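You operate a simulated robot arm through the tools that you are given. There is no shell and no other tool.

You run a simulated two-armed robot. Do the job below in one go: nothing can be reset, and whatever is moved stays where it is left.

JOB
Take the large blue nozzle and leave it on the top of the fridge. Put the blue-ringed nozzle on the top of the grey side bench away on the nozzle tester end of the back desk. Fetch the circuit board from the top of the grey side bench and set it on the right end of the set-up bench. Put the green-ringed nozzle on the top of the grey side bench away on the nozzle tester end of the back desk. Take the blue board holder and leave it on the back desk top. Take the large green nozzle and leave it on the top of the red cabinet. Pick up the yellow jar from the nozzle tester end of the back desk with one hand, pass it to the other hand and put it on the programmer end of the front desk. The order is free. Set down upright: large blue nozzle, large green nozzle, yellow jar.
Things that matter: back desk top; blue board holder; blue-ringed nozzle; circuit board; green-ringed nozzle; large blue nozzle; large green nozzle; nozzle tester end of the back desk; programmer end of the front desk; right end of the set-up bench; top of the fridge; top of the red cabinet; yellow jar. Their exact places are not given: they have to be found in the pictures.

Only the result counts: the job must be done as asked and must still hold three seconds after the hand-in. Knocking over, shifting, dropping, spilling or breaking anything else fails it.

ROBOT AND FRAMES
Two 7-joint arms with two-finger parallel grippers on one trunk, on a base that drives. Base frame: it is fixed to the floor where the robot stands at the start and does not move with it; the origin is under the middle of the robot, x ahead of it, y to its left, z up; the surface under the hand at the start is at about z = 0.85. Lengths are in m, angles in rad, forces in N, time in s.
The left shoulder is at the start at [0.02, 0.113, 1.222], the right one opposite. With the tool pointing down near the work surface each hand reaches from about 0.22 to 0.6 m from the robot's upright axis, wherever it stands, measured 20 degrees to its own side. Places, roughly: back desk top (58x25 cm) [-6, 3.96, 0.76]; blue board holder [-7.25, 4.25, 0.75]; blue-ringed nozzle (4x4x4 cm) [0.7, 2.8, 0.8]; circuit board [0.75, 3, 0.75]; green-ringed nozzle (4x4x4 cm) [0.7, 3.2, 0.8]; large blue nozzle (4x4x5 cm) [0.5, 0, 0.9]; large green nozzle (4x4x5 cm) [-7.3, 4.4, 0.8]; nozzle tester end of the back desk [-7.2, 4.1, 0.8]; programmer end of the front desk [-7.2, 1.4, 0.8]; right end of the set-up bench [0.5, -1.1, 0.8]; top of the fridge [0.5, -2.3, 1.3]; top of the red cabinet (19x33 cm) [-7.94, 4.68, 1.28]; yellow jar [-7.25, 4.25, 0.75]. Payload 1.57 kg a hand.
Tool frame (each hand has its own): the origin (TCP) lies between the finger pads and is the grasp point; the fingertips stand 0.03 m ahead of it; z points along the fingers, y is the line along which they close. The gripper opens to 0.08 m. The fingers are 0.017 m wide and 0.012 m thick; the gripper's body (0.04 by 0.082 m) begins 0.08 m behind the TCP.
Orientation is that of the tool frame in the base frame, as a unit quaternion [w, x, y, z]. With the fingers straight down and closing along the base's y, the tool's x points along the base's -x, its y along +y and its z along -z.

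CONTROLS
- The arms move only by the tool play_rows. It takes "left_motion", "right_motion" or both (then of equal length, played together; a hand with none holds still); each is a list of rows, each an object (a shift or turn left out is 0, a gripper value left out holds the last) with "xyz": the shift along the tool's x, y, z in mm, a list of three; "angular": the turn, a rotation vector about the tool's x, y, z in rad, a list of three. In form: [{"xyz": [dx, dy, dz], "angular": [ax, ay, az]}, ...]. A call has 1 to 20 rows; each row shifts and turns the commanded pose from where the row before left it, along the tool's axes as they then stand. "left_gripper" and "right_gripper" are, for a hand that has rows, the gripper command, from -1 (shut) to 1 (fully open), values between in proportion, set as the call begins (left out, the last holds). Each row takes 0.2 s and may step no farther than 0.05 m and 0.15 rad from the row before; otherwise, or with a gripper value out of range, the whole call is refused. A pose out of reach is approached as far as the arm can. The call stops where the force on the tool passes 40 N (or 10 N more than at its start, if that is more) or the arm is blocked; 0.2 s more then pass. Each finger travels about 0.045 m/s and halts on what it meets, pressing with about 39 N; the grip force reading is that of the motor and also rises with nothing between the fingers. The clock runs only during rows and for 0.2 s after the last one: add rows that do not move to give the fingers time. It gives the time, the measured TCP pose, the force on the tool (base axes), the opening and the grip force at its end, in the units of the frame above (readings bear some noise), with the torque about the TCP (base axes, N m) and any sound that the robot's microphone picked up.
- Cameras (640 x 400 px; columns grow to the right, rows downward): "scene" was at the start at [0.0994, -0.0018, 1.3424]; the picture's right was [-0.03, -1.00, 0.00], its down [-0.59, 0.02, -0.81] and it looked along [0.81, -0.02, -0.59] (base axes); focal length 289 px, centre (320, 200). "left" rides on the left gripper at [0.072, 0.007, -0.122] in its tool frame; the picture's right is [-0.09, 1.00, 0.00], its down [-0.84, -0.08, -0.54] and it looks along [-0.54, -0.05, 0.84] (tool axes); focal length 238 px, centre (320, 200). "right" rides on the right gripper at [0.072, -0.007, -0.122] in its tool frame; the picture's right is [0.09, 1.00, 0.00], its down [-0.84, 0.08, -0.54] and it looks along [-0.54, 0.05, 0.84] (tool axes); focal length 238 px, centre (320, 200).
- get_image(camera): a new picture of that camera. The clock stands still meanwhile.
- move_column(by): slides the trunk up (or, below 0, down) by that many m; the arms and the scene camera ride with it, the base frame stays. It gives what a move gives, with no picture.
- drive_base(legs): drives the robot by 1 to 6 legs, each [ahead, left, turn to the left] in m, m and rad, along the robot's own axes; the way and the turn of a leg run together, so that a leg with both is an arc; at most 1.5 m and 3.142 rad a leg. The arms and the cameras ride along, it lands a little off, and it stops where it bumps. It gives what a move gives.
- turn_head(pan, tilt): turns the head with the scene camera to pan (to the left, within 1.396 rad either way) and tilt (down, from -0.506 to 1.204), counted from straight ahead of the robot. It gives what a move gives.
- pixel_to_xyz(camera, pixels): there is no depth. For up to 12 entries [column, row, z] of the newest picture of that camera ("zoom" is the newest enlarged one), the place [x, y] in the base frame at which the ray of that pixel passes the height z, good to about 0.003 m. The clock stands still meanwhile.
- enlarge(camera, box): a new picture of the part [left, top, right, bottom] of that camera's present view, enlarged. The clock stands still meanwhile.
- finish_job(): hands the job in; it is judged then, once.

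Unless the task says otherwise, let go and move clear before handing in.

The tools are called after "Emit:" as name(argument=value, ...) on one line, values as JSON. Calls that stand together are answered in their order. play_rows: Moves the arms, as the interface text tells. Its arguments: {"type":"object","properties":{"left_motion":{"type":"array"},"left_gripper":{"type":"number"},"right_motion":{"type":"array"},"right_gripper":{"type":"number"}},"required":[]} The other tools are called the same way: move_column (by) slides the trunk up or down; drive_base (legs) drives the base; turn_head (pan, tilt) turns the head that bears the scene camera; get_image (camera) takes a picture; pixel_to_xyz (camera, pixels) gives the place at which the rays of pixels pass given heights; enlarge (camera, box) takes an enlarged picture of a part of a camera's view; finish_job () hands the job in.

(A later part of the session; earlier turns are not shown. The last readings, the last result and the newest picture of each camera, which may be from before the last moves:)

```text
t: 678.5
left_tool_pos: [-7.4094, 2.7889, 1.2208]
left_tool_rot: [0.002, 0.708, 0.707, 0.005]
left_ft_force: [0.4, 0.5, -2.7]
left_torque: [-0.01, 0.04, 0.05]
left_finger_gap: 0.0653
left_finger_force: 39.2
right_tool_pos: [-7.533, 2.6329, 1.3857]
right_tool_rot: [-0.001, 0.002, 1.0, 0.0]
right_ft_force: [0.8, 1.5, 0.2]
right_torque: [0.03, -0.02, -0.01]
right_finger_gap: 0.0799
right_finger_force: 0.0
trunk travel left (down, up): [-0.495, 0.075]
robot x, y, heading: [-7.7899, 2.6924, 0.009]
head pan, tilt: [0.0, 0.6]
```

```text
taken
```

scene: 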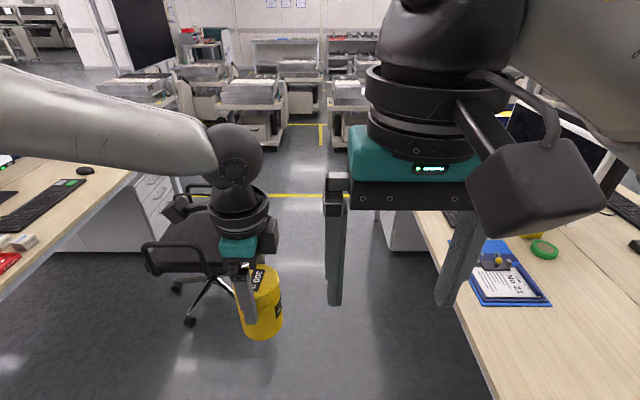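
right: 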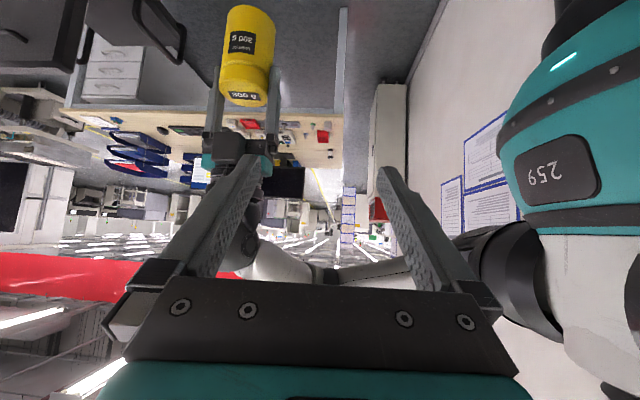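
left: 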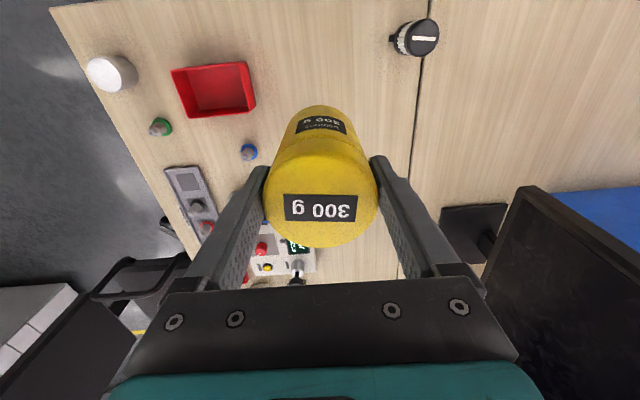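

The right hand is back to pointing straight down. I'll move it forward and lower, then try the other quarter turn, which worked freely earlier, followed by a tilt to the left.

Emit:
play_rows(right_motion=[{"xyz": [-30, -20, 30]}, {"xyz": [-30, -20, 30]}, {"xyz": [-30, -20, 30]}, {"xyz": [-30, -20, 30]}, {"xyz": [-30, -10, 30]}, {"xyz": [-15, 0, 30]}, {"xyz": [0, 0, 0]}])

Emit:
play_rows(right_motion=[{"angular": [0, 0, 0.143]}, {"angular": [0, 0, 0.143]}, {"angular": [0, 0, 0.143]}, {"angular": [0, 0, 0.143]}, {"angular": [0, 0, 0.143]}, {"angular": [0, 0, 0.143]}, {"angular": [0, 0, 0.143]}, {"angular": [0, 0, 0.143]}, {"angular": [0, 0, 0.143]}, {"angular": [0, 0, 0.143]}, {"angular": [0, 0, 0.141]}, {"xyz": [0, 0, 0]}])

Emit:
play_rows(right_motion=[{"angular": [0, 0.14, 0]}, {"angular": [0, 0.14, 0]}, {"angular": [0, 0.14, 0]}, {"angular": [0, 0.14, 0]}, {"angular": [0, 0.14, 0]}, {"angular": [0, 0.14, 0]}, {"xyz": [0, 0, 0]}])

Emit:
get_image(camera="scene")

```text
t: 680.1
left_tool_pos: [-7.4084, 2.7891, 1.2226]
left_tool_rot: [0.002, 0.708, 0.706, 0.005]
left_ft_force: [0.5, -0.3, -3.9]
left_torque: [0.02, 0.0, -0.04]
left_finger_gap: 0.0655
left_finger_force: 38.7
right_tool_pos: [-7.3673, 2.5436, 1.2058]
right_tool_rot: [0.0, 0.001, 1.0, 0.0]
right_ft_force: [0.9, 0.6, -0.1]
right_torque: [0.01, -0.01, 0.0]
right_finger_gap: 0.0801
right_finger_force: 0.1
trunk travel left (down, up): [-0.495, 0.075]
robot x, y, heading: [-7.7899, 2.692, 0.012]
head pan, tilt: [0.0, 0.6]
```

```text
t: 682.8
left_tool_pos: [-7.4088, 2.7889, 1.2234]
left_tool_rot: [0.003, 0.707, 0.707, 0.004]
left_ft_force: [0.3, -0.2, -3.5]
left_torque: [0.03, 0.0, -0.02]
left_finger_gap: 0.0653
left_finger_force: 39.3
right_tool_pos: [-7.368, 2.5446, 1.2061]
right_tool_rot: [-0.001, 0.708, 0.706, -0.001]
right_ft_force: [1.2, 0.5, 0.0]
right_torque: [0.01, -0.01, 0.0]
right_finger_gap: 0.0802
right_finger_force: 0.1
trunk travel left (down, up): [-0.495, 0.075]
robot x, y, heading: [-7.7874, 2.6928, 0.009]
head pan, tilt: [0.0, 0.6]
```

```text
t: 684.4
left_tool_pos: [-7.4093, 2.789, 1.2219]
left_tool_rot: [0.002, 0.707, 0.707, 0.005]
left_ft_force: [-0.5, -0.9, -3.7]
left_torque: [0.02, -0.01, -0.02]
left_finger_gap: 0.0655
left_finger_force: 39.0
right_tool_pos: [-7.3679, 2.5429, 1.2064]
right_tool_rot: [-0.289, 0.646, 0.645, 0.289]
right_ft_force: [-0.6, 0.3, 0.0]
right_torque: [-0.01, -0.01, -0.01]
right_finger_gap: 0.08
right_finger_force: 0.0
trunk travel left (down, up): [-0.495, 0.075]
robot x, y, heading: [-7.7857, 2.6936, 0.004]
head pan, tilt: [0.0, 0.6]
```

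```text
taken
```

scene: 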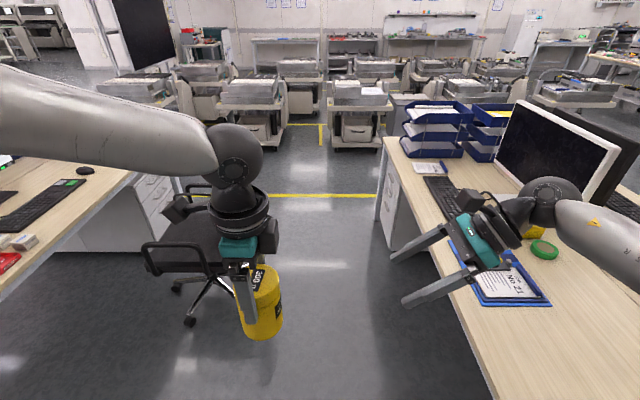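

The right hand took that turn and a 48-degree tilt without any limit. I'll tilt it on to about 65 degrees so its camera will clear the left hand, and look at the front desk meanwhile.

Emit:
play_rows(right_motion=[{"angular": [0, 0.147, 0]}, {"angular": [0, 0.147, 0]}, {"xyz": [0, 0, 0]}])

Emit:
turn_head(pan=-0.9, tilt=0.5)

Emit:
get_image(camera="scene")

```text
t: 685.1
left_tool_pos: [-7.4094, 2.7888, 1.2219]
left_tool_rot: [0.002, 0.707, 0.707, 0.004]
left_ft_force: [0.7, 0.3, -3.5]
left_torque: [0.01, -0.02, 0.02]
left_finger_gap: 0.0654
left_finger_force: 39.2
right_tool_pos: [-7.3687, 2.545, 1.2063]
right_tool_rot: [-0.38, 0.597, 0.595, 0.381]
right_ft_force: [0.2, -0.2, 0.8]
right_torque: [-0.01, -0.02, -0.02]
right_finger_gap: 0.0801
right_finger_force: 0.1
trunk travel left (down, up): [-0.495, 0.075]
robot x, y, heading: [-7.7921, 2.6894, 0.003]
head pan, tilt: [0.0, 0.6]
```

```text
t: 686.4
left_tool_pos: [-7.4087, 2.7891, 1.2217]
left_tool_rot: [0.002, 0.707, 0.707, 0.004]
left_ft_force: [0.8, 0.1, -4.0]
left_torque: [0.02, 0.01, -0.01]
left_finger_gap: 0.0656
left_finger_force: 38.8
right_tool_pos: [-7.3687, 2.5444, 1.2055]
right_tool_rot: [-0.379, 0.598, 0.595, 0.38]
right_ft_force: [0.5, -0.2, 0.0]
right_torque: [0.01, 0.0, -0.07]
right_finger_gap: 0.0799
right_finger_force: 0.1
trunk travel left (down, up): [-0.495, 0.075]
robot x, y, heading: [-7.7902, 2.6879, 0.005]
head pan, tilt: [-0.901, 0.499]
```

```text
taken
```

scene: 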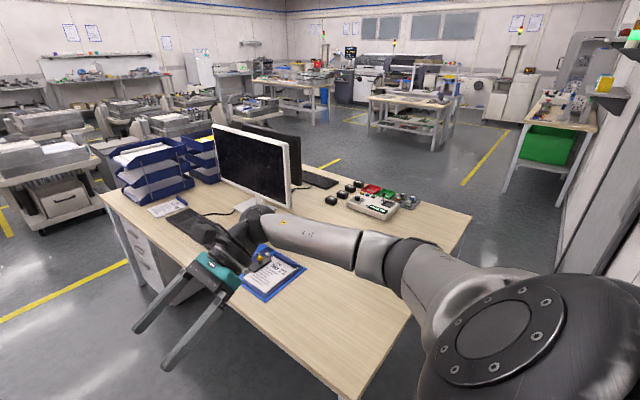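

The tilt of 65 degrees is reached, and the front desk's far half is now in view: the programmer at (372, 205), black knobs at (340, 193), and free surface around (420, 235). I'll enlarge and measure it.

Emit:
enlarge(camera="scene", box=[290, 160, 490, 300])

Emit:
pixel_to_xyz(camera="scene", pixels=[[350, 210, 0.75], [385, 218, 0.75], [400, 207, 0.75], [470, 217, 0.75], [410, 310, 0.75], [365, 395, 0.75], [420, 235, 0.75], [440, 225, 0.75], [402, 203, 0.78], [332, 202, 0.75], [412, 207, 0.75], [380, 240, 0.75]])

```text
2.86 times, centred on (390, 230) of scene
```

zoom: 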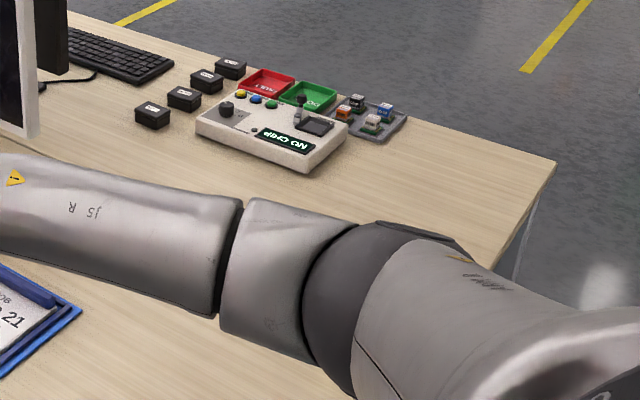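

```text
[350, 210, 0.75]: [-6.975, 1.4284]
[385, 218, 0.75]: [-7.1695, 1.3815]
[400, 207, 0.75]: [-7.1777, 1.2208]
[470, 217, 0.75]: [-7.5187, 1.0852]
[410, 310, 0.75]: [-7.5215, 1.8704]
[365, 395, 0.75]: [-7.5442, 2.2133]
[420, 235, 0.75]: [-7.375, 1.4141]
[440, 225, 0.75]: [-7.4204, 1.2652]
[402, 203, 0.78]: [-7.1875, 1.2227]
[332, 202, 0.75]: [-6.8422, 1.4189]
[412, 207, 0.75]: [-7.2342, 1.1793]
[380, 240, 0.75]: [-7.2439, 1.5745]
```

The free area for the jar is near [-7.33, 1.40], left of the programmer, reachable from the desk's left side. Now the hand-over: I'll bring the open right hand to a point 13 cm short of the jar along its pointing line.

Emit:
play_rows(right_motion=[{"xyz": [23, -13, 36]}, {"xyz": [23, -13, 36]}, {"xyz": [23, -14, 36]}, {"xyz": [0, 0, 0]}])

Emit:
turn_head(pan=0.0, tilt=0.6)

Emit:
get_image(camera="scene")

Emit:
get_image(camera="right")

Emit:
get_image(camera="left")

```text
t: 687.4
left_tool_pos: [-7.4077, 2.787, 1.2225]
left_tool_rot: [0.002, 0.708, 0.706, 0.006]
left_ft_force: [0.2, -0.4, -3.1]
left_torque: [0.03, 0.03, 0.0]
left_finger_gap: 0.0652
left_finger_force: 39.2
right_tool_pos: [-7.4078, 2.672, 1.2224]
right_tool_rot: [-0.38, 0.598, 0.595, 0.38]
right_ft_force: [-0.6, -1.0, 0.1]
right_torque: [0.02, 0.01, 0.0]
right_finger_gap: 0.0798
right_finger_force: 0.1
trunk travel left (down, up): [-0.495, 0.075]
robot x, y, heading: [-7.7885, 2.6888, 0.007]
head pan, tilt: [-0.901, 0.499]
```

```text
t: 688.5
left_tool_pos: [-7.4096, 2.7888, 1.2216]
left_tool_rot: [0.003, 0.708, 0.706, 0.005]
left_ft_force: [-1.1, -0.5, -3.2]
left_torque: [0.03, 0.02, 0.01]
left_finger_gap: 0.0655
left_finger_force: 39.2
right_tool_pos: [-7.4074, 2.6712, 1.2221]
right_tool_rot: [-0.381, 0.596, 0.596, 0.38]
right_ft_force: [0.3, 0.1, 0.0]
right_torque: [0.02, 0.03, -0.01]
right_finger_gap: 0.08
right_finger_force: 0.0
trunk travel left (down, up): [-0.495, 0.075]
robot x, y, heading: [-7.7869, 2.6945, 0.008]
head pan, tilt: [0.0, 0.6]
```

```text
taken
```

scene: 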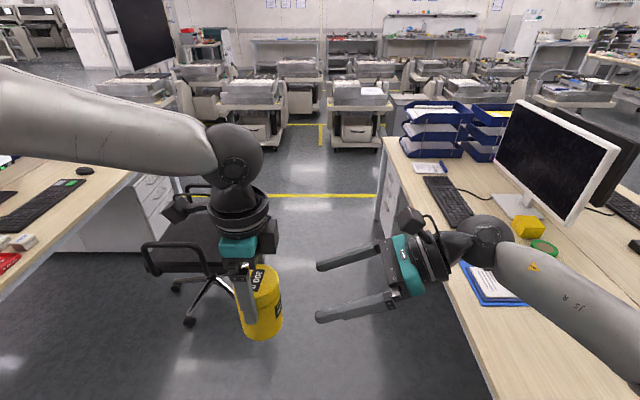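

```text
taken
```

right: 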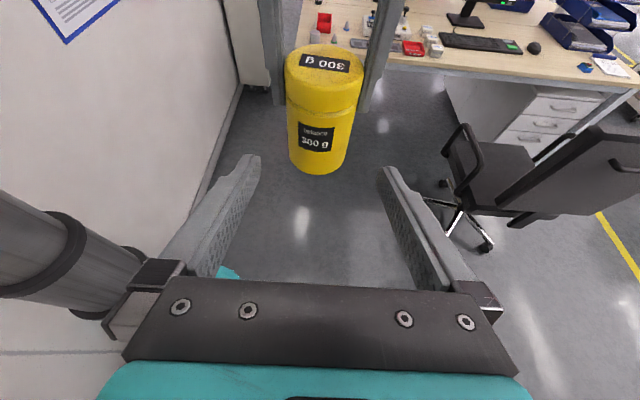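

```text
taken
```

left: 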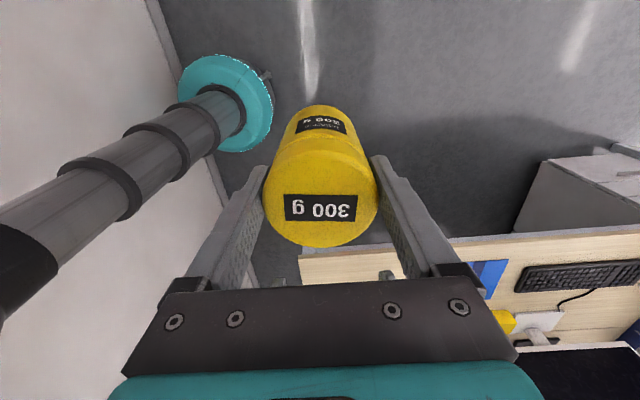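

The jar is in line ahead of the right fingers at (323, 110) in its view. I'll advance 10 cm along the pointing line and check.

Emit:
play_rows(right_motion=[{"xyz": [0, 0, 30]}, {"xyz": [0, 0, 30]}, {"xyz": [0, -1, 30]}, {"xyz": [0, 0, 0]}])

Emit:
get_image(camera="right")

Emit:
enlarge(camera="scene", box=[180, 160, 480, 360])

```text
t: 689.5
left_tool_pos: [-7.4086, 2.7888, 1.2234]
left_tool_rot: [0.002, 0.707, 0.707, 0.005]
left_ft_force: [-0.2, -0.1, -3.5]
left_torque: [-0.02, -0.02, -0.05]
left_finger_gap: 0.0653
left_finger_force: 39.1
right_tool_pos: [-7.409, 2.7515, 1.1842]
right_tool_rot: [-0.38, 0.598, 0.596, 0.38]
right_ft_force: [1.2, -0.4, 1.0]
right_torque: [-0.01, -0.01, 0.0]
right_finger_gap: 0.0799
right_finger_force: 0.1
trunk travel left (down, up): [-0.495, 0.075]
robot x, y, heading: [-7.7872, 2.6924, 0.004]
head pan, tilt: [0.0, 0.6]
```

```text
taken
```

right: 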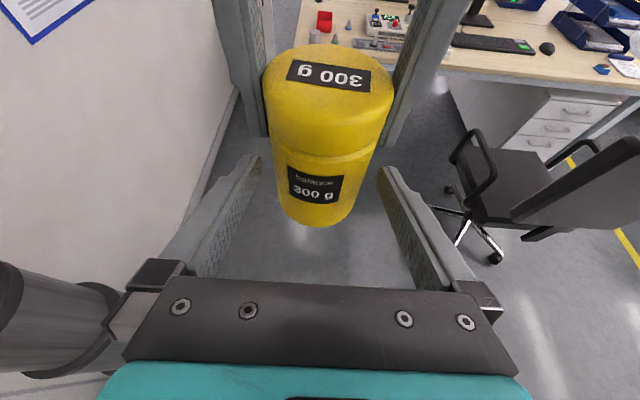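

```text
2.00 times, centred on (330, 260) of scene
```

zoom: 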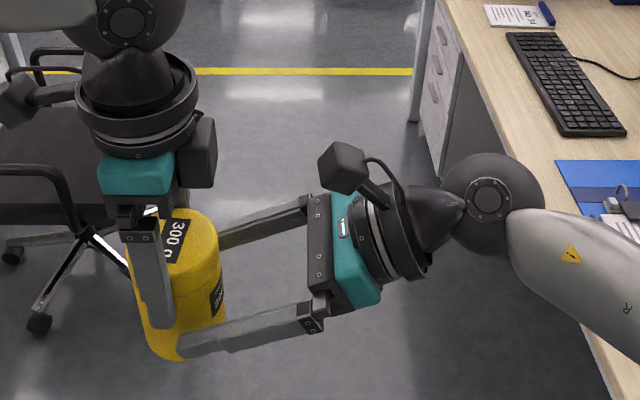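

The right fingers straddle the jar's lower half, passing below the left fingertips. I'll advance the last 4 cm gently and check the forces.

Emit:
play_rows(right_motion=[{"xyz": [0, 0, 14]}, {"xyz": [0, 0, 14]}, {"xyz": [0, 0, 12]}, {"xyz": [0, 0, 0]}])

Emit:
get_image(camera="right")

Emit:
enlarge(camera="scene", box=[200, 220, 360, 350])

```text
t: 690.5
left_tool_pos: [-7.4096, 2.7889, 1.2219]
left_tool_rot: [0.002, 0.708, 0.707, 0.005]
left_ft_force: [0.4, -0.2, -3.8]
left_torque: [-0.02, -0.01, -0.01]
left_finger_gap: 0.0654
left_finger_force: 39.1
right_tool_pos: [-7.4101, 2.7889, 1.1677]
right_tool_rot: [-0.379, 0.598, 0.595, 0.38]
right_ft_force: [0.6, 0.2, -0.4]
right_torque: [0.0, 0.02, -0.03]
right_finger_gap: 0.0798
right_finger_force: 0.0
trunk travel left (down, up): [-0.495, 0.075]
robot x, y, heading: [-7.7861, 2.6904, 0.006]
head pan, tilt: [0.0, 0.6]
```

```text
taken
```

right: 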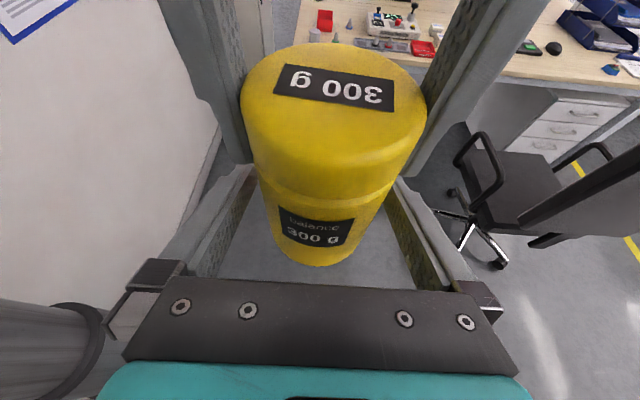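

```text
3.08 times, centred on (280, 285) of scene
```

zoom: 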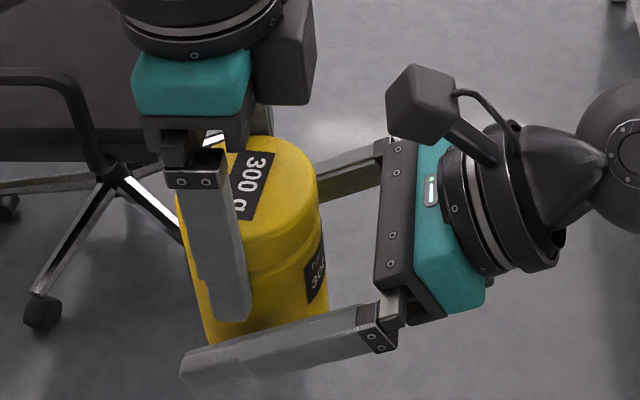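

Both hands are now at the jar without touching each other, and the forces are near zero. I'll close the right hand on the jar's lower body.

Emit:
play_rows(right_motion=[{"xyz": [0, 0, 0]}, {"xyz": [0, 0, 0]}, {"xyz": [0, 0, 0]}, {"xyz": [0, 0, 0]}, {"xyz": [0, 0, 0]}], right_gripper=-1)

Emit:
enlarge(camera="scene", box=[200, 220, 360, 350])

```text
t: 691.8
left_tool_pos: [-7.4086, 2.7881, 1.2229]
left_tool_rot: [0.002, 0.708, 0.706, 0.004]
left_ft_force: [-4.7, -2.9, -0.9]
left_torque: [-0.01, 0.5, 0.14]
left_finger_gap: 0.0654
left_finger_force: 38.9
right_tool_pos: [-7.4093, 2.7875, 1.1673]
right_tool_rot: [-0.38, 0.597, 0.596, 0.38]
right_ft_force: [4.4, 3.6, 0.5]
right_torque: [-0.14, -0.21, -0.07]
right_finger_gap: 0.0655
right_finger_force: 39.3
trunk travel left (down, up): [-0.495, 0.075]
robot x, y, heading: [-7.7909, 2.6877, 0.006]
head pan, tilt: [0.0, 0.6]
```

```text
3.08 times, centred on (280, 285) of scene
```

zoom: 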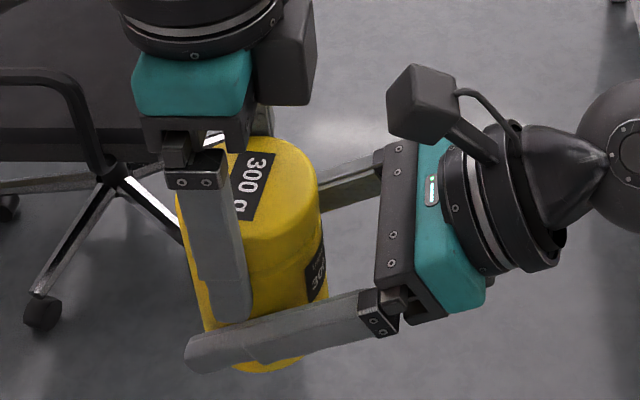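

Both hands hold the jar now (right gap 0.0655 m, 39 N). I'll open the left hand and check that the right keeps the jar.

Emit:
play_rows(left_motion=[{"xyz": [0, 0, 0]}, {"xyz": [0, 0, 0]}, {"xyz": [0, 0, 0]}, {"xyz": [0, 0, 0]}], left_gripper=1)

Emit:
enlarge(camera="scene", box=[200, 220, 360, 350])

```text
t: 692.8
left_tool_pos: [-7.4097, 2.7894, 1.2226]
left_tool_rot: [0.003, 0.708, 0.707, 0.005]
left_ft_force: [-0.6, -0.2, -0.5]
left_torque: [-0.02, -0.01, 0.02]
left_finger_gap: 0.0799
left_finger_force: 0.2
right_tool_pos: [-7.4088, 2.7898, 1.1671]
right_tool_rot: [-0.38, 0.597, 0.596, 0.379]
right_ft_force: [0.8, -0.2, 0.3]
right_torque: [0.01, 0.03, -0.06]
right_finger_gap: 0.0652
right_finger_force: 38.9
trunk travel left (down, up): [-0.495, 0.075]
robot x, y, heading: [-7.7885, 2.6884, 0.002]
head pan, tilt: [0.0, 0.6]
```

```text
3.08 times, centred on (280, 285) of scene
```

zoom: 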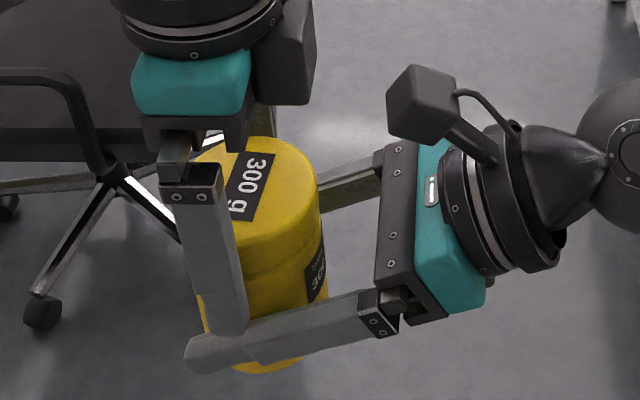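

The left hand is open and the jar stays in the right hand. I'll take another reading to see the jar's weight on the right hand before withdrawing.

Emit:
play_rows(right_motion=[{"xyz": [0, 0, 0]}, {"xyz": [0, 0, 0]}], left_motion=[{"xyz": [0, 0, 0]}, {"xyz": [0, 0, 0]}])

Emit:
get_image(camera="right")

Emit:
get_image(camera="left")

```text
t: 693.4
left_tool_pos: [-7.4091, 2.7889, 1.2225]
left_tool_rot: [0.002, 0.708, 0.707, 0.005]
left_ft_force: [0.6, 0.1, 0.4]
left_torque: [0.03, 0.0, 0.03]
left_finger_gap: 0.0799
left_finger_force: 0.0
right_tool_pos: [-7.4086, 2.7889, 1.1661]
right_tool_rot: [-0.381, 0.597, 0.595, 0.38]
right_ft_force: [0.5, -0.6, 0.0]
right_torque: [0.01, -0.01, -0.02]
right_finger_gap: 0.0654
right_finger_force: 39.0
trunk travel left (down, up): [-0.495, 0.075]
robot x, y, heading: [-7.7878, 2.6929, 0.008]
head pan, tilt: [0.0, 0.6]
```

```text
taken
```

right: 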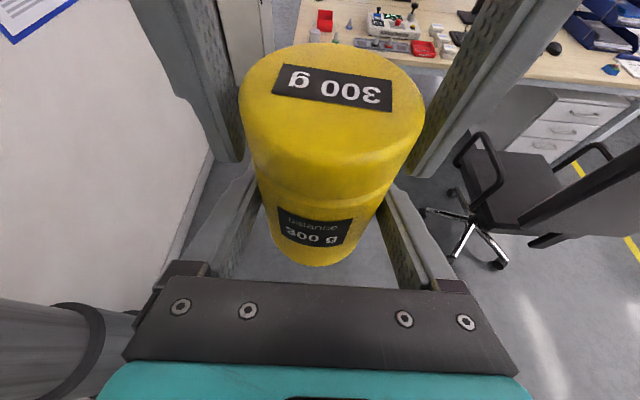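

```text
taken
```

left: 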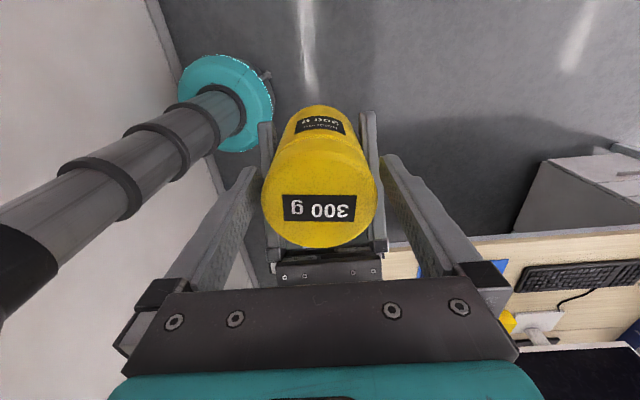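

The jar sits firmly in the right hand with the left fingers clear on both sides. I'll withdraw the left hand to the left, away from the jar.

Emit:
play_rows(left_motion=[{"xyz": [20, 0, 0]}, {"xyz": [40, 0, 0]}, {"xyz": [40, 0, 0]}, {"xyz": [40, 0, 0]}, {"xyz": [0, 0, 0]}])

Emit:
get_image(camera="scene")

Emit:
get_image(camera="right")

```text
t: 694.5
left_tool_pos: [-7.4094, 2.9285, 1.2233]
left_tool_rot: [0.002, 0.707, 0.707, 0.004]
left_ft_force: [0.6, -0.5, 0.6]
left_torque: [0.01, 0.0, 0.01]
left_finger_gap: 0.0801
left_finger_force: 0.0
right_tool_pos: [-7.4092, 2.7892, 1.1673]
right_tool_rot: [-0.38, 0.597, 0.596, 0.38]
right_ft_force: [0.0, -1.3, -0.3]
right_torque: [0.0, 0.01, 0.02]
right_finger_gap: 0.0655
right_finger_force: 38.6
trunk travel left (down, up): [-0.495, 0.075]
robot x, y, heading: [-7.7868, 2.6866, 0.007]
head pan, tilt: [0.0, 0.6]
```

```text
taken
```

scene: 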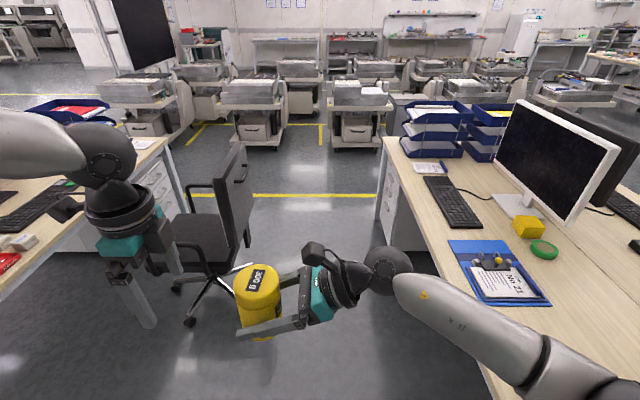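

```text
taken
```

right: 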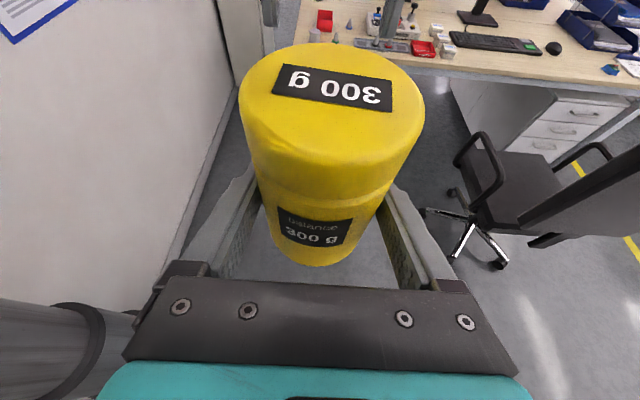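

The pass is done: the right hand alone holds the jar upright. Before sliding towards the front desk's left side I'll look along that gap.

Emit:
turn_head(pan=-1.39, tilt=0.6)

Emit:
get_image(camera="scene")

```text
t: 696.1
left_tool_pos: [-7.4092, 2.9279, 1.2232]
left_tool_rot: [0.002, 0.708, 0.707, 0.005]
left_ft_force: [0.5, 0.0, -0.4]
left_torque: [0.0, 0.0, -0.03]
left_finger_gap: 0.0799
left_finger_force: 0.1
right_tool_pos: [-7.4097, 2.7883, 1.1673]
right_tool_rot: [-0.379, 0.598, 0.595, 0.38]
right_ft_force: [-0.5, -1.0, -0.6]
right_torque: [0.03, -0.02, 0.01]
right_finger_gap: 0.0652
right_finger_force: 38.7
trunk travel left (down, up): [-0.495, 0.075]
robot x, y, heading: [-7.7862, 2.6907, 0.005]
head pan, tilt: [-1.389, 0.6]
```

```text
taken
```

scene: 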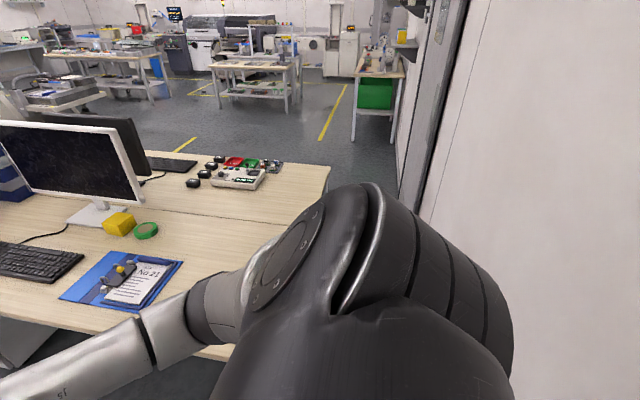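

The gap's far part is plain floor, and earlier views of the desk's left end showed nothing there either. I'll slide right in short legs, checking each.

Emit:
drive_base(legs=[[-0.01, -0.5, -0.004]])

Emit:
get_image(camera="scene")

```text
t: 699.0
left_tool_pos: [-7.4176, 2.4292, 1.2233]
left_tool_rot: [0.003, 0.711, 0.703, 0.005]
left_ft_force: [-1.0, 0.4, -1.0]
left_torque: [0.01, -0.02, 0.0]
left_finger_gap: 0.08
left_finger_force: 0.1
right_tool_pos: [-7.4194, 2.2892, 1.1683]
right_tool_rot: [-0.378, 0.6, 0.592, 0.382]
right_ft_force: [-0.7, -0.9, -0.2]
right_torque: [-0.03, -0.01, 0.01]
right_finger_gap: 0.0655
right_finger_force: 39.1
trunk travel left (down, up): [-0.495, 0.075]
robot x, y, heading: [-7.8, 2.1922, -0.002]
head pan, tilt: [-1.389, 0.6]
```

```text
taken
```

scene: 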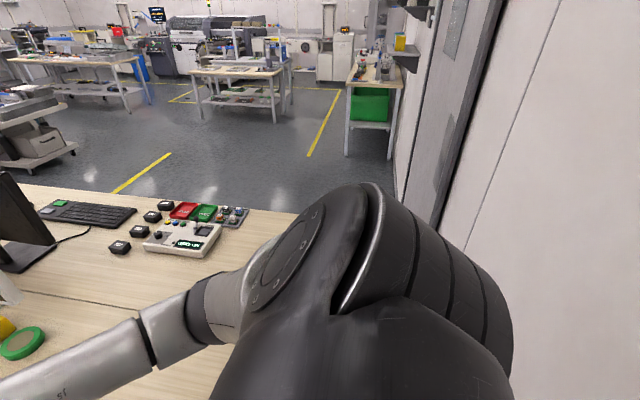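

The way is clear on. I'll go on to y of about 1.35 beside the desk's left edge, then look at my right arm's height relative to the desk.

Emit:
drive_base(legs=[[0, -0.84, 0]])

Emit:
turn_head(pan=-0.5, tilt=0.8)

Emit:
get_image(camera="scene")

Emit:
get_image(camera="left")

```text
t: 703.5
left_tool_pos: [-7.4192, 1.5858, 1.2231]
left_tool_rot: [0.002, 0.711, 0.703, 0.005]
left_ft_force: [0.8, 0.0, -0.6]
left_torque: [0.0, -0.01, 0.02]
left_finger_gap: 0.0801
left_finger_force: 0.0
right_tool_pos: [-7.4205, 1.4472, 1.1658]
right_tool_rot: [-0.378, 0.601, 0.592, 0.381]
right_ft_force: [-0.3, -0.2, 0.3]
right_torque: [0.03, -0.03, 0.02]
right_finger_gap: 0.0655
right_finger_force: 39.5
trunk travel left (down, up): [-0.495, 0.075]
robot x, y, heading: [-7.8016, 1.3579, -0.008]
head pan, tilt: [-1.389, 0.6]
```

```text
t: 704.7
left_tool_pos: [-7.4189, 1.5881, 1.2227]
left_tool_rot: [0.003, 0.711, 0.703, 0.005]
left_ft_force: [-0.6, -1.0, 0.2]
left_torque: [0.0, 0.0, 0.05]
left_finger_gap: 0.0801
left_finger_force: 0.1
right_tool_pos: [-7.4229, 1.4468, 1.1677]
right_tool_rot: [-0.376, 0.602, 0.593, 0.381]
right_ft_force: [0.9, 0.4, 0.1]
right_torque: [0.01, -0.02, 0.03]
right_finger_gap: 0.0656
right_finger_force: 39.0
trunk travel left (down, up): [-0.495, 0.075]
robot x, y, heading: [-7.7981, 1.354, -0.006]
head pan, tilt: [-0.499, 0.799]
```

```text
taken
```

scene: 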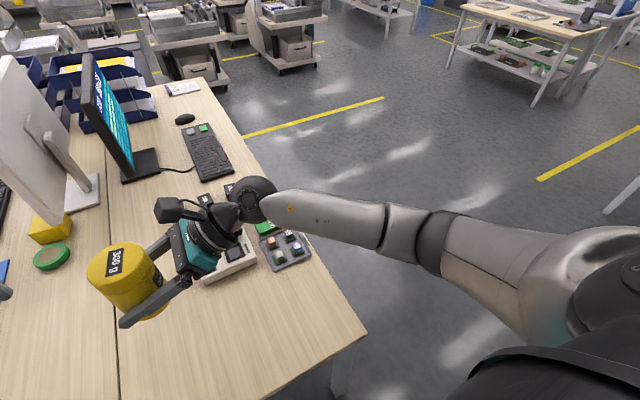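

```text
taken
```

left: 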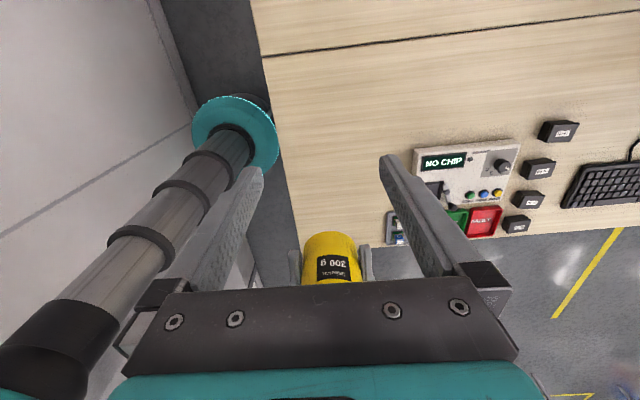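

The right elbow hangs off the desk's front corner and the forearm passes clear of the programmer, so lowering with the trunk will work. I'll raise the left hand out of the way and move the jar a little farther in over the desk.

Emit:
play_rows(left_motion=[{"xyz": [0, 0, -45]}, {"xyz": [0, 0, -45]}, {"xyz": [0, 0, -45]}, {"xyz": [0, 0, 0]}], right_motion=[{"xyz": [0, 25, 0]}, {"xyz": [0, 25, 0]}, {"xyz": [0, 10, 0]}, {"xyz": [0, 0, 0]}])

Emit:
get_image(camera="right")

Emit:
get_image(camera="scene")

```text
t: 705.7
left_tool_pos: [-7.4202, 1.5853, 1.3573]
left_tool_rot: [0.003, 0.711, 0.703, 0.005]
left_ft_force: [-0.5, 0.9, 0.1]
left_torque: [-0.02, 0.01, -0.01]
left_finger_gap: 0.0799
left_finger_force: 0.1
right_tool_pos: [-7.3612, 1.4477, 1.1663]
right_tool_rot: [-0.378, 0.601, 0.592, 0.381]
right_ft_force: [-0.2, 0.1, 0.6]
right_torque: [0.06, -0.02, 0.02]
right_finger_gap: 0.0657
right_finger_force: 38.8
trunk travel left (down, up): [-0.495, 0.075]
robot x, y, heading: [-7.7988, 1.3535, -0.011]
head pan, tilt: [-0.499, 0.799]
```

```text
taken
```

right: 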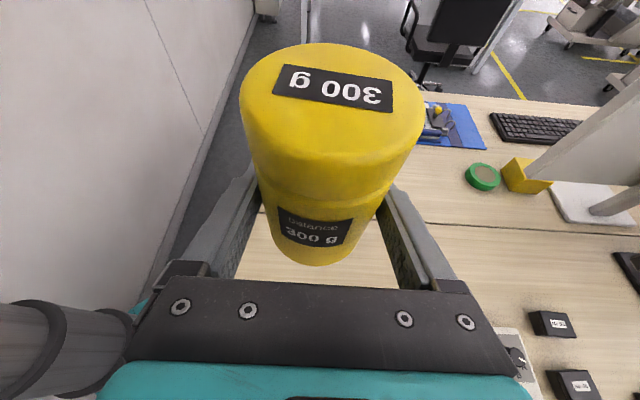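

```text
taken
```

scene: 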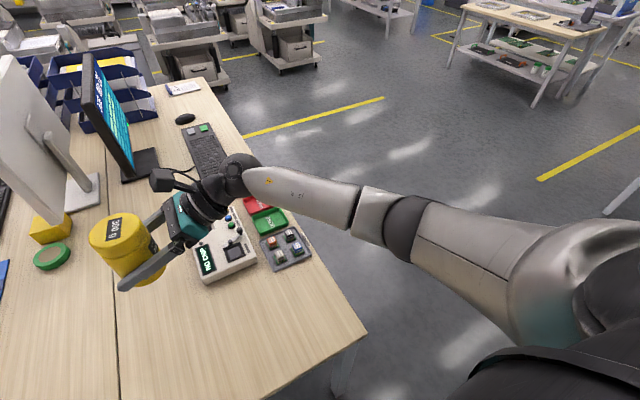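

The jar is over free desk at [-7.361, 1.448], left of the programmer. I'll lower the trunk 30 cm and check clearances.

Emit:
move_column(by=-0.3)

Emit:
get_image(camera="scene")

Emit:
get_image(camera="right")

Emit:
get_image(camera="left")

```text
t: 708.7
left_tool_pos: [-7.4211, 1.5859, 1.0581]
left_tool_rot: [0.002, 0.711, 0.703, 0.005]
left_ft_force: [0.1, 0.2, 0.3]
left_torque: [-0.05, 0.02, -0.01]
left_finger_gap: 0.08
left_finger_force: 0.1
right_tool_pos: [-7.3621, 1.4467, 0.8668]
right_tool_rot: [-0.377, 0.601, 0.593, 0.381]
right_ft_force: [-0.2, 0.4, 0.3]
right_torque: [0.04, 0.0, 0.0]
right_finger_gap: 0.0653
right_finger_force: 39.3
trunk travel left (down, up): [-0.195, 0.375]
robot x, y, heading: [-7.7974, 1.3526, -0.01]
head pan, tilt: [-0.499, 0.799]
```

```text
taken
```

scene: 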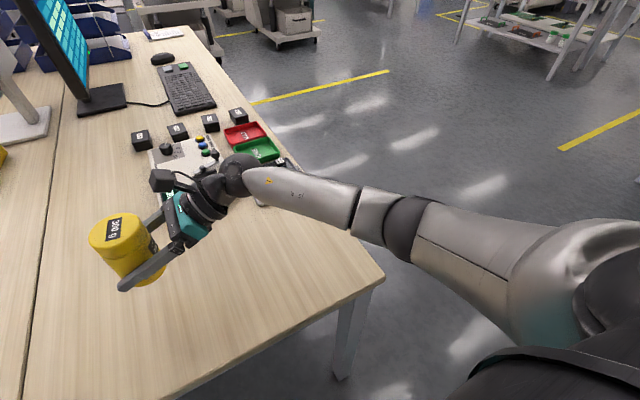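

```text
taken
```

right: 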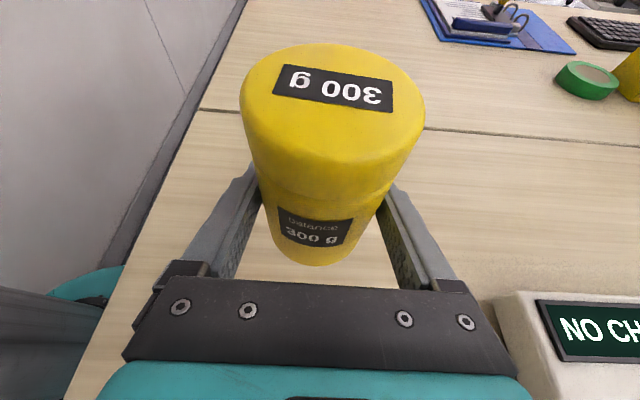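

```text
taken
```

left: 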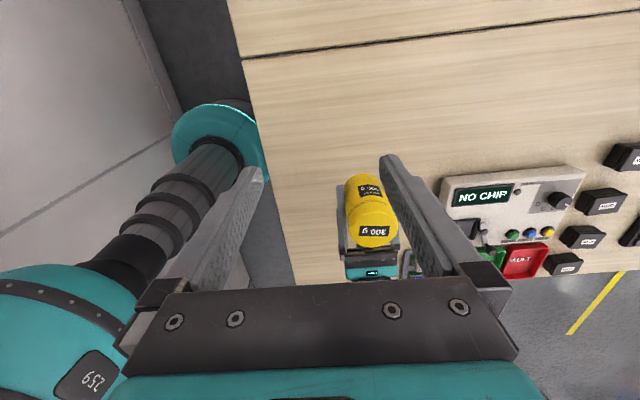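

All is clear: the jar hangs about 8 cm above free desk, and the programmer is beside the hand. I'll lower the trunk 6 cm more.

Emit:
move_column(by=-0.06)

Emit:
get_image(camera="scene")

Emit:
get_image(camera="left")

```text
t: 709.7
left_tool_pos: [-7.4209, 1.5857, 0.997]
left_tool_rot: [0.002, 0.711, 0.703, 0.006]
left_ft_force: [-1.6, 0.0, -0.3]
left_torque: [0.01, 0.02, 0.02]
left_finger_gap: 0.08
left_finger_force: 0.1
right_tool_pos: [-7.3615, 1.4467, 0.8069]
right_tool_rot: [-0.378, 0.601, 0.593, 0.381]
right_ft_force: [0.7, 0.1, -0.4]
right_torque: [0.01, 0.0, -0.01]
right_finger_gap: 0.0651
right_finger_force: 39.3
trunk travel left (down, up): [-0.135, 0.435]
robot x, y, heading: [-7.8027, 1.3558, -0.006]
head pan, tilt: [-0.499, 0.799]
```

```text
taken
```

scene: 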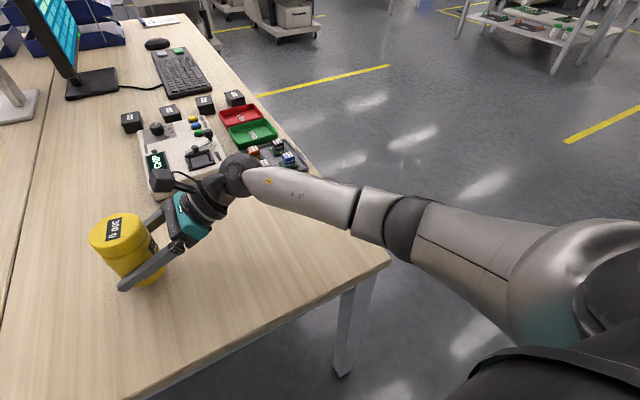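

```text
taken
```

left: 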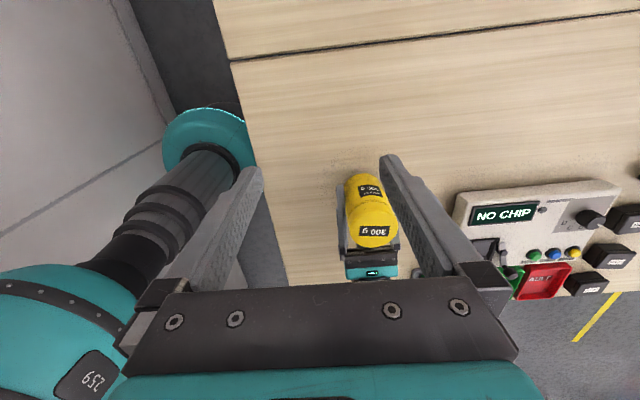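

The jar is about 2 cm above the desk. I'll lower the trunk in small steps and watch the right hand's force.

Emit:
move_column(by=-0.012)

Emit:
move_column(by=-0.003)

Emit:
enlarge(camera="scene", box=[60, 180, 240, 320])

```text
t: 710.3
left_tool_pos: [-7.4212, 1.585, 0.9859]
left_tool_rot: [0.003, 0.712, 0.702, 0.005]
left_ft_force: [0.4, -0.5, -0.2]
left_torque: [-0.02, -0.01, 0.0]
left_finger_gap: 0.08
left_finger_force: 0.3
right_tool_pos: [-7.362, 1.4468, 0.7953]
right_tool_rot: [-0.378, 0.601, 0.593, 0.381]
right_ft_force: [0.1, 0.7, 0.6]
right_torque: [-0.01, 0.0, -0.01]
right_finger_gap: 0.0657
right_finger_force: 38.7
trunk travel left (down, up): [-0.123, 0.447]
robot x, y, heading: [-7.803, 1.3529, -0.01]
head pan, tilt: [-0.499, 0.799]
```

```text
t: 710.8
left_tool_pos: [-7.4203, 1.5855, 0.9821]
left_tool_rot: [0.003, 0.712, 0.702, 0.006]
left_ft_force: [-0.5, 0.3, -0.3]
left_torque: [0.02, 0.0, -0.01]
left_finger_gap: 0.0802
left_finger_force: 0.0
right_tool_pos: [-7.3624, 1.4463, 0.7915]
right_tool_rot: [-0.378, 0.6, 0.593, 0.381]
right_ft_force: [0.0, -0.2, 0.3]
right_torque: [0.01, -0.04, 0.02]
right_finger_gap: 0.0652
right_finger_force: 39.0
trunk travel left (down, up): [-0.12, 0.45]
robot x, y, heading: [-7.7993, 1.3551, -0.008]
head pan, tilt: [-0.499, 0.799]
```

```text
2.86 times, centred on (150, 250) of scene
```

zoom: 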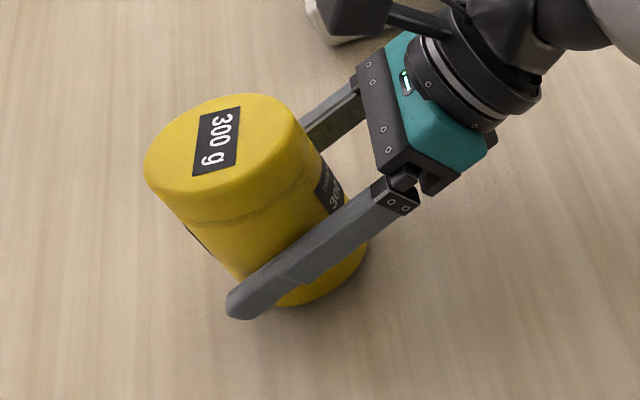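

The jar is within a few millimetres of the desk with no contact yet. I'll continue in 2 mm steps.

Emit:
move_column(by=-0.002)

Emit:
move_column(by=-0.002)

```text
t: 711.3
left_tool_pos: [-7.421, 1.5862, 0.9811]
left_tool_rot: [0.002, 0.711, 0.703, 0.005]
left_ft_force: [0.4, 0.2, 0.0]
left_torque: [-0.02, 0.01, 0.03]
left_finger_gap: 0.08
left_finger_force: 0.0
right_tool_pos: [-7.3609, 1.4465, 0.7893]
right_tool_rot: [-0.379, 0.6, 0.593, 0.381]
right_ft_force: [-0.3, 0.0, 0.2]
right_torque: [0.0, -0.02, 0.01]
right_finger_gap: 0.0654
right_finger_force: 39.0
trunk travel left (down, up): [-0.118, 0.452]
robot x, y, heading: [-7.8018, 1.353, -0.008]
head pan, tilt: [-0.499, 0.799]
```

```text
t: 711.8
left_tool_pos: [-7.4209, 1.5847, 0.9788]
left_tool_rot: [0.003, 0.711, 0.703, 0.005]
left_ft_force: [0.2, -0.3, 0.0]
left_torque: [-0.02, 0.0, -0.03]
left_finger_gap: 0.0802
left_finger_force: 0.0
right_tool_pos: [-7.3612, 1.4471, 0.7903]
right_tool_rot: [-0.379, 0.6, 0.592, 0.383]
right_ft_force: [-1.7, -3.2, 5.1]
right_torque: [-0.41, 0.12, -0.05]
right_finger_gap: 0.0651
right_finger_force: 38.4
trunk travel left (down, up): [-0.116, 0.454]
robot x, y, heading: [-7.8025, 1.3555, -0.006]
head pan, tilt: [-0.499, 0.799]
```

Contact registers at 5 N with z = 0.790. I'll lower 1 mm more to seat it and then open the right hand.

Emit:
move_column(by=-0.001)

Emit:
play_rows(right_motion=[{"xyz": [0, 0, 0]}, {"xyz": [0, 0, 0]}, {"xyz": [0, 0, 0]}, {"xyz": [0, 0, 0]}], right_gripper=1)

Emit:
enlarge(camera="scene", box=[60, 180, 240, 320])

Emit:
get_image(camera="right")

```text
t: 712.4
left_tool_pos: [-7.4227, 1.5852, 0.9777]
left_tool_rot: [0.003, 0.712, 0.702, 0.005]
left_ft_force: [-0.2, -0.8, 0.4]
left_torque: [0.0, 0.0, -0.01]
left_finger_gap: 0.0803
left_finger_force: 0.1
right_tool_pos: [-7.361, 1.4473, 0.79]
right_tool_rot: [-0.378, 0.6, 0.591, 0.385]
right_ft_force: [-2.7, -4.8, 15.8]
right_torque: [-0.79, 0.24, 0.01]
right_finger_gap: 0.0652
right_finger_force: 39.0
trunk travel left (down, up): [-0.115, 0.455]
robot x, y, heading: [-7.8, 1.3552, -0.011]
head pan, tilt: [-0.499, 0.799]
```

```text
t: 713.4
left_tool_pos: [-7.4209, 1.5862, 0.9781]
left_tool_rot: [0.003, 0.712, 0.703, 0.005]
left_ft_force: [0.1, -0.1, -0.5]
left_torque: [0.0, 0.0, 0.05]
left_finger_gap: 0.08
left_finger_force: 0.0
right_tool_pos: [-7.3617, 1.4457, 0.7861]
right_tool_rot: [-0.377, 0.601, 0.592, 0.382]
right_ft_force: [-0.1, 0.4, 0.2]
right_torque: [-0.03, -0.04, -0.04]
right_finger_gap: 0.0798
right_finger_force: 0.1
trunk travel left (down, up): [-0.115, 0.455]
robot x, y, heading: [-7.7978, 1.3541, -0.009]
head pan, tilt: [-0.499, 0.799]
```

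```text
2.86 times, centred on (150, 250) of scene
```

zoom: 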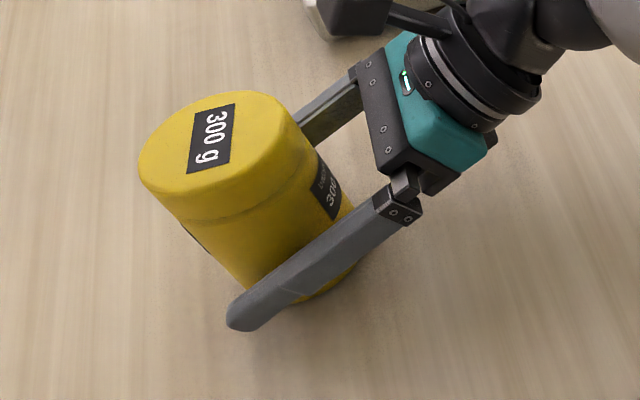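

```text
taken
```

right: 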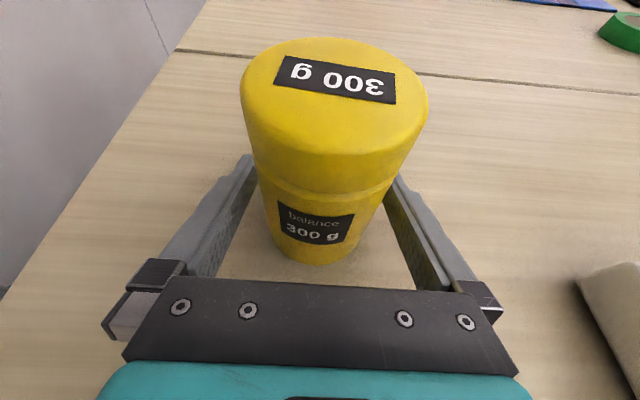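

The jar stands upright and the open fingers are clear on both sides. I'll withdraw the right hand back along its own line.

Emit:
play_rows(right_motion=[{"xyz": [0, 0, -15]}, {"xyz": [0, 0, -25]}, {"xyz": [0, 0, -35]}, {"xyz": [0, 0, -40]}, {"xyz": [0, 0, 0]}])

Emit:
get_image(camera="right")

Emit:
get_image(camera="scene")

```text
t: 714.5
left_tool_pos: [-7.4207, 1.5848, 0.978]
left_tool_rot: [0.003, 0.711, 0.703, 0.005]
left_ft_force: [0.0, 0.5, 0.6]
left_torque: [-0.01, -0.02, -0.04]
left_finger_gap: 0.0799
left_finger_force: 0.0
right_tool_pos: [-7.3631, 1.3419, 0.8355]
right_tool_rot: [-0.378, 0.601, 0.593, 0.381]
right_ft_force: [-0.5, -0.1, 0.6]
right_torque: [-0.02, 0.01, -0.01]
right_finger_gap: 0.08
right_finger_force: 0.0
trunk travel left (down, up): [-0.115, 0.455]
robot x, y, heading: [-7.8028, 1.3559, -0.007]
head pan, tilt: [-0.499, 0.799]
```

```text
taken
```

right: 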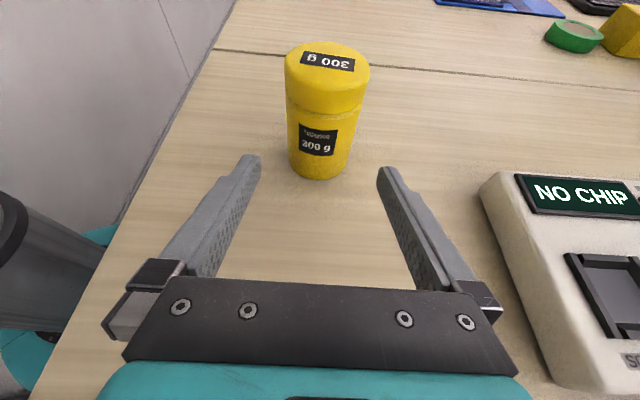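

```text
taken
```

scene: 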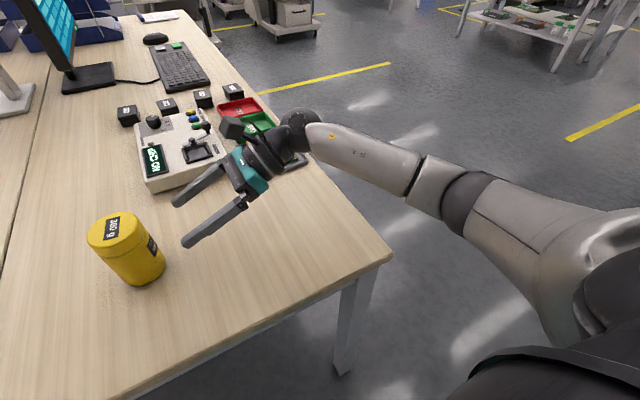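

The yellow jar stands upright at (127, 245) by the programmer, and both hands are empty. I'll raise the trunk so that both hands are well clear and take a last look.

Emit:
move_column(by=0.3)

Emit:
turn_head(pan=-0.3, tilt=0.8)

Emit:
get_image(camera="scene")

Emit:
pixel_to_xyz(camera="scene", pixels=[[320, 200, 0.75]])

```text
t: 717.5
left_tool_pos: [-7.4198, 1.5849, 1.277]
left_tool_rot: [0.002, 0.71, 0.704, 0.005]
left_ft_force: [0.6, 0.5, -0.3]
left_torque: [0.02, 0.0, -0.01]
left_finger_gap: 0.0799
left_finger_force: 0.2
right_tool_pos: [-7.3626, 1.3413, 1.1359]
right_tool_rot: [-0.378, 0.601, 0.593, 0.381]
right_ft_force: [0.0, -0.1, 0.0]
right_torque: [-0.02, 0.04, -0.01]
right_finger_gap: 0.0799
right_finger_force: 0.0
trunk travel left (down, up): [-0.415, 0.155]
robot x, y, heading: [-7.8002, 1.3531, -0.006]
head pan, tilt: [-0.499, 0.799]
```

```text
t: 718.3
left_tool_pos: [-7.4208, 1.5871, 1.2779]
left_tool_rot: [0.003, 0.711, 0.703, 0.005]
left_ft_force: [0.1, -0.2, 0.2]
left_torque: [0.01, -0.01, 0.02]
left_finger_gap: 0.0799
left_finger_force: 0.0
right_tool_pos: [-7.3633, 1.3413, 1.1357]
right_tool_rot: [-0.378, 0.6, 0.592, 0.382]
right_ft_force: [-0.4, -0.9, 0.2]
right_torque: [0.0, -0.01, -0.01]
right_finger_gap: 0.0799
right_finger_force: 0.0
trunk travel left (down, up): [-0.415, 0.155]
robot x, y, heading: [-7.8015, 1.3538, -0.008]
head pan, tilt: [-0.3, 0.799]
```

```text
taken
```

scene: 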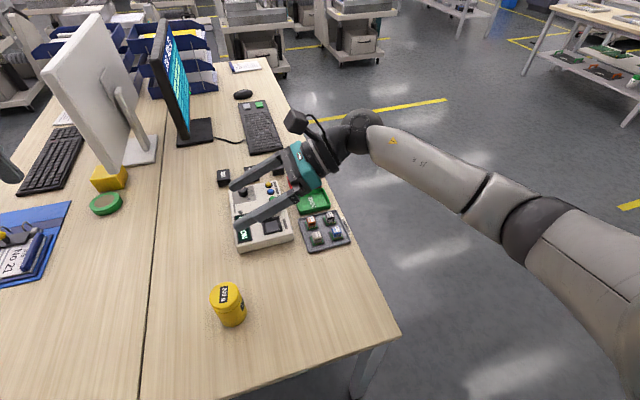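

```text
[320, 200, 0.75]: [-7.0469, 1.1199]
```

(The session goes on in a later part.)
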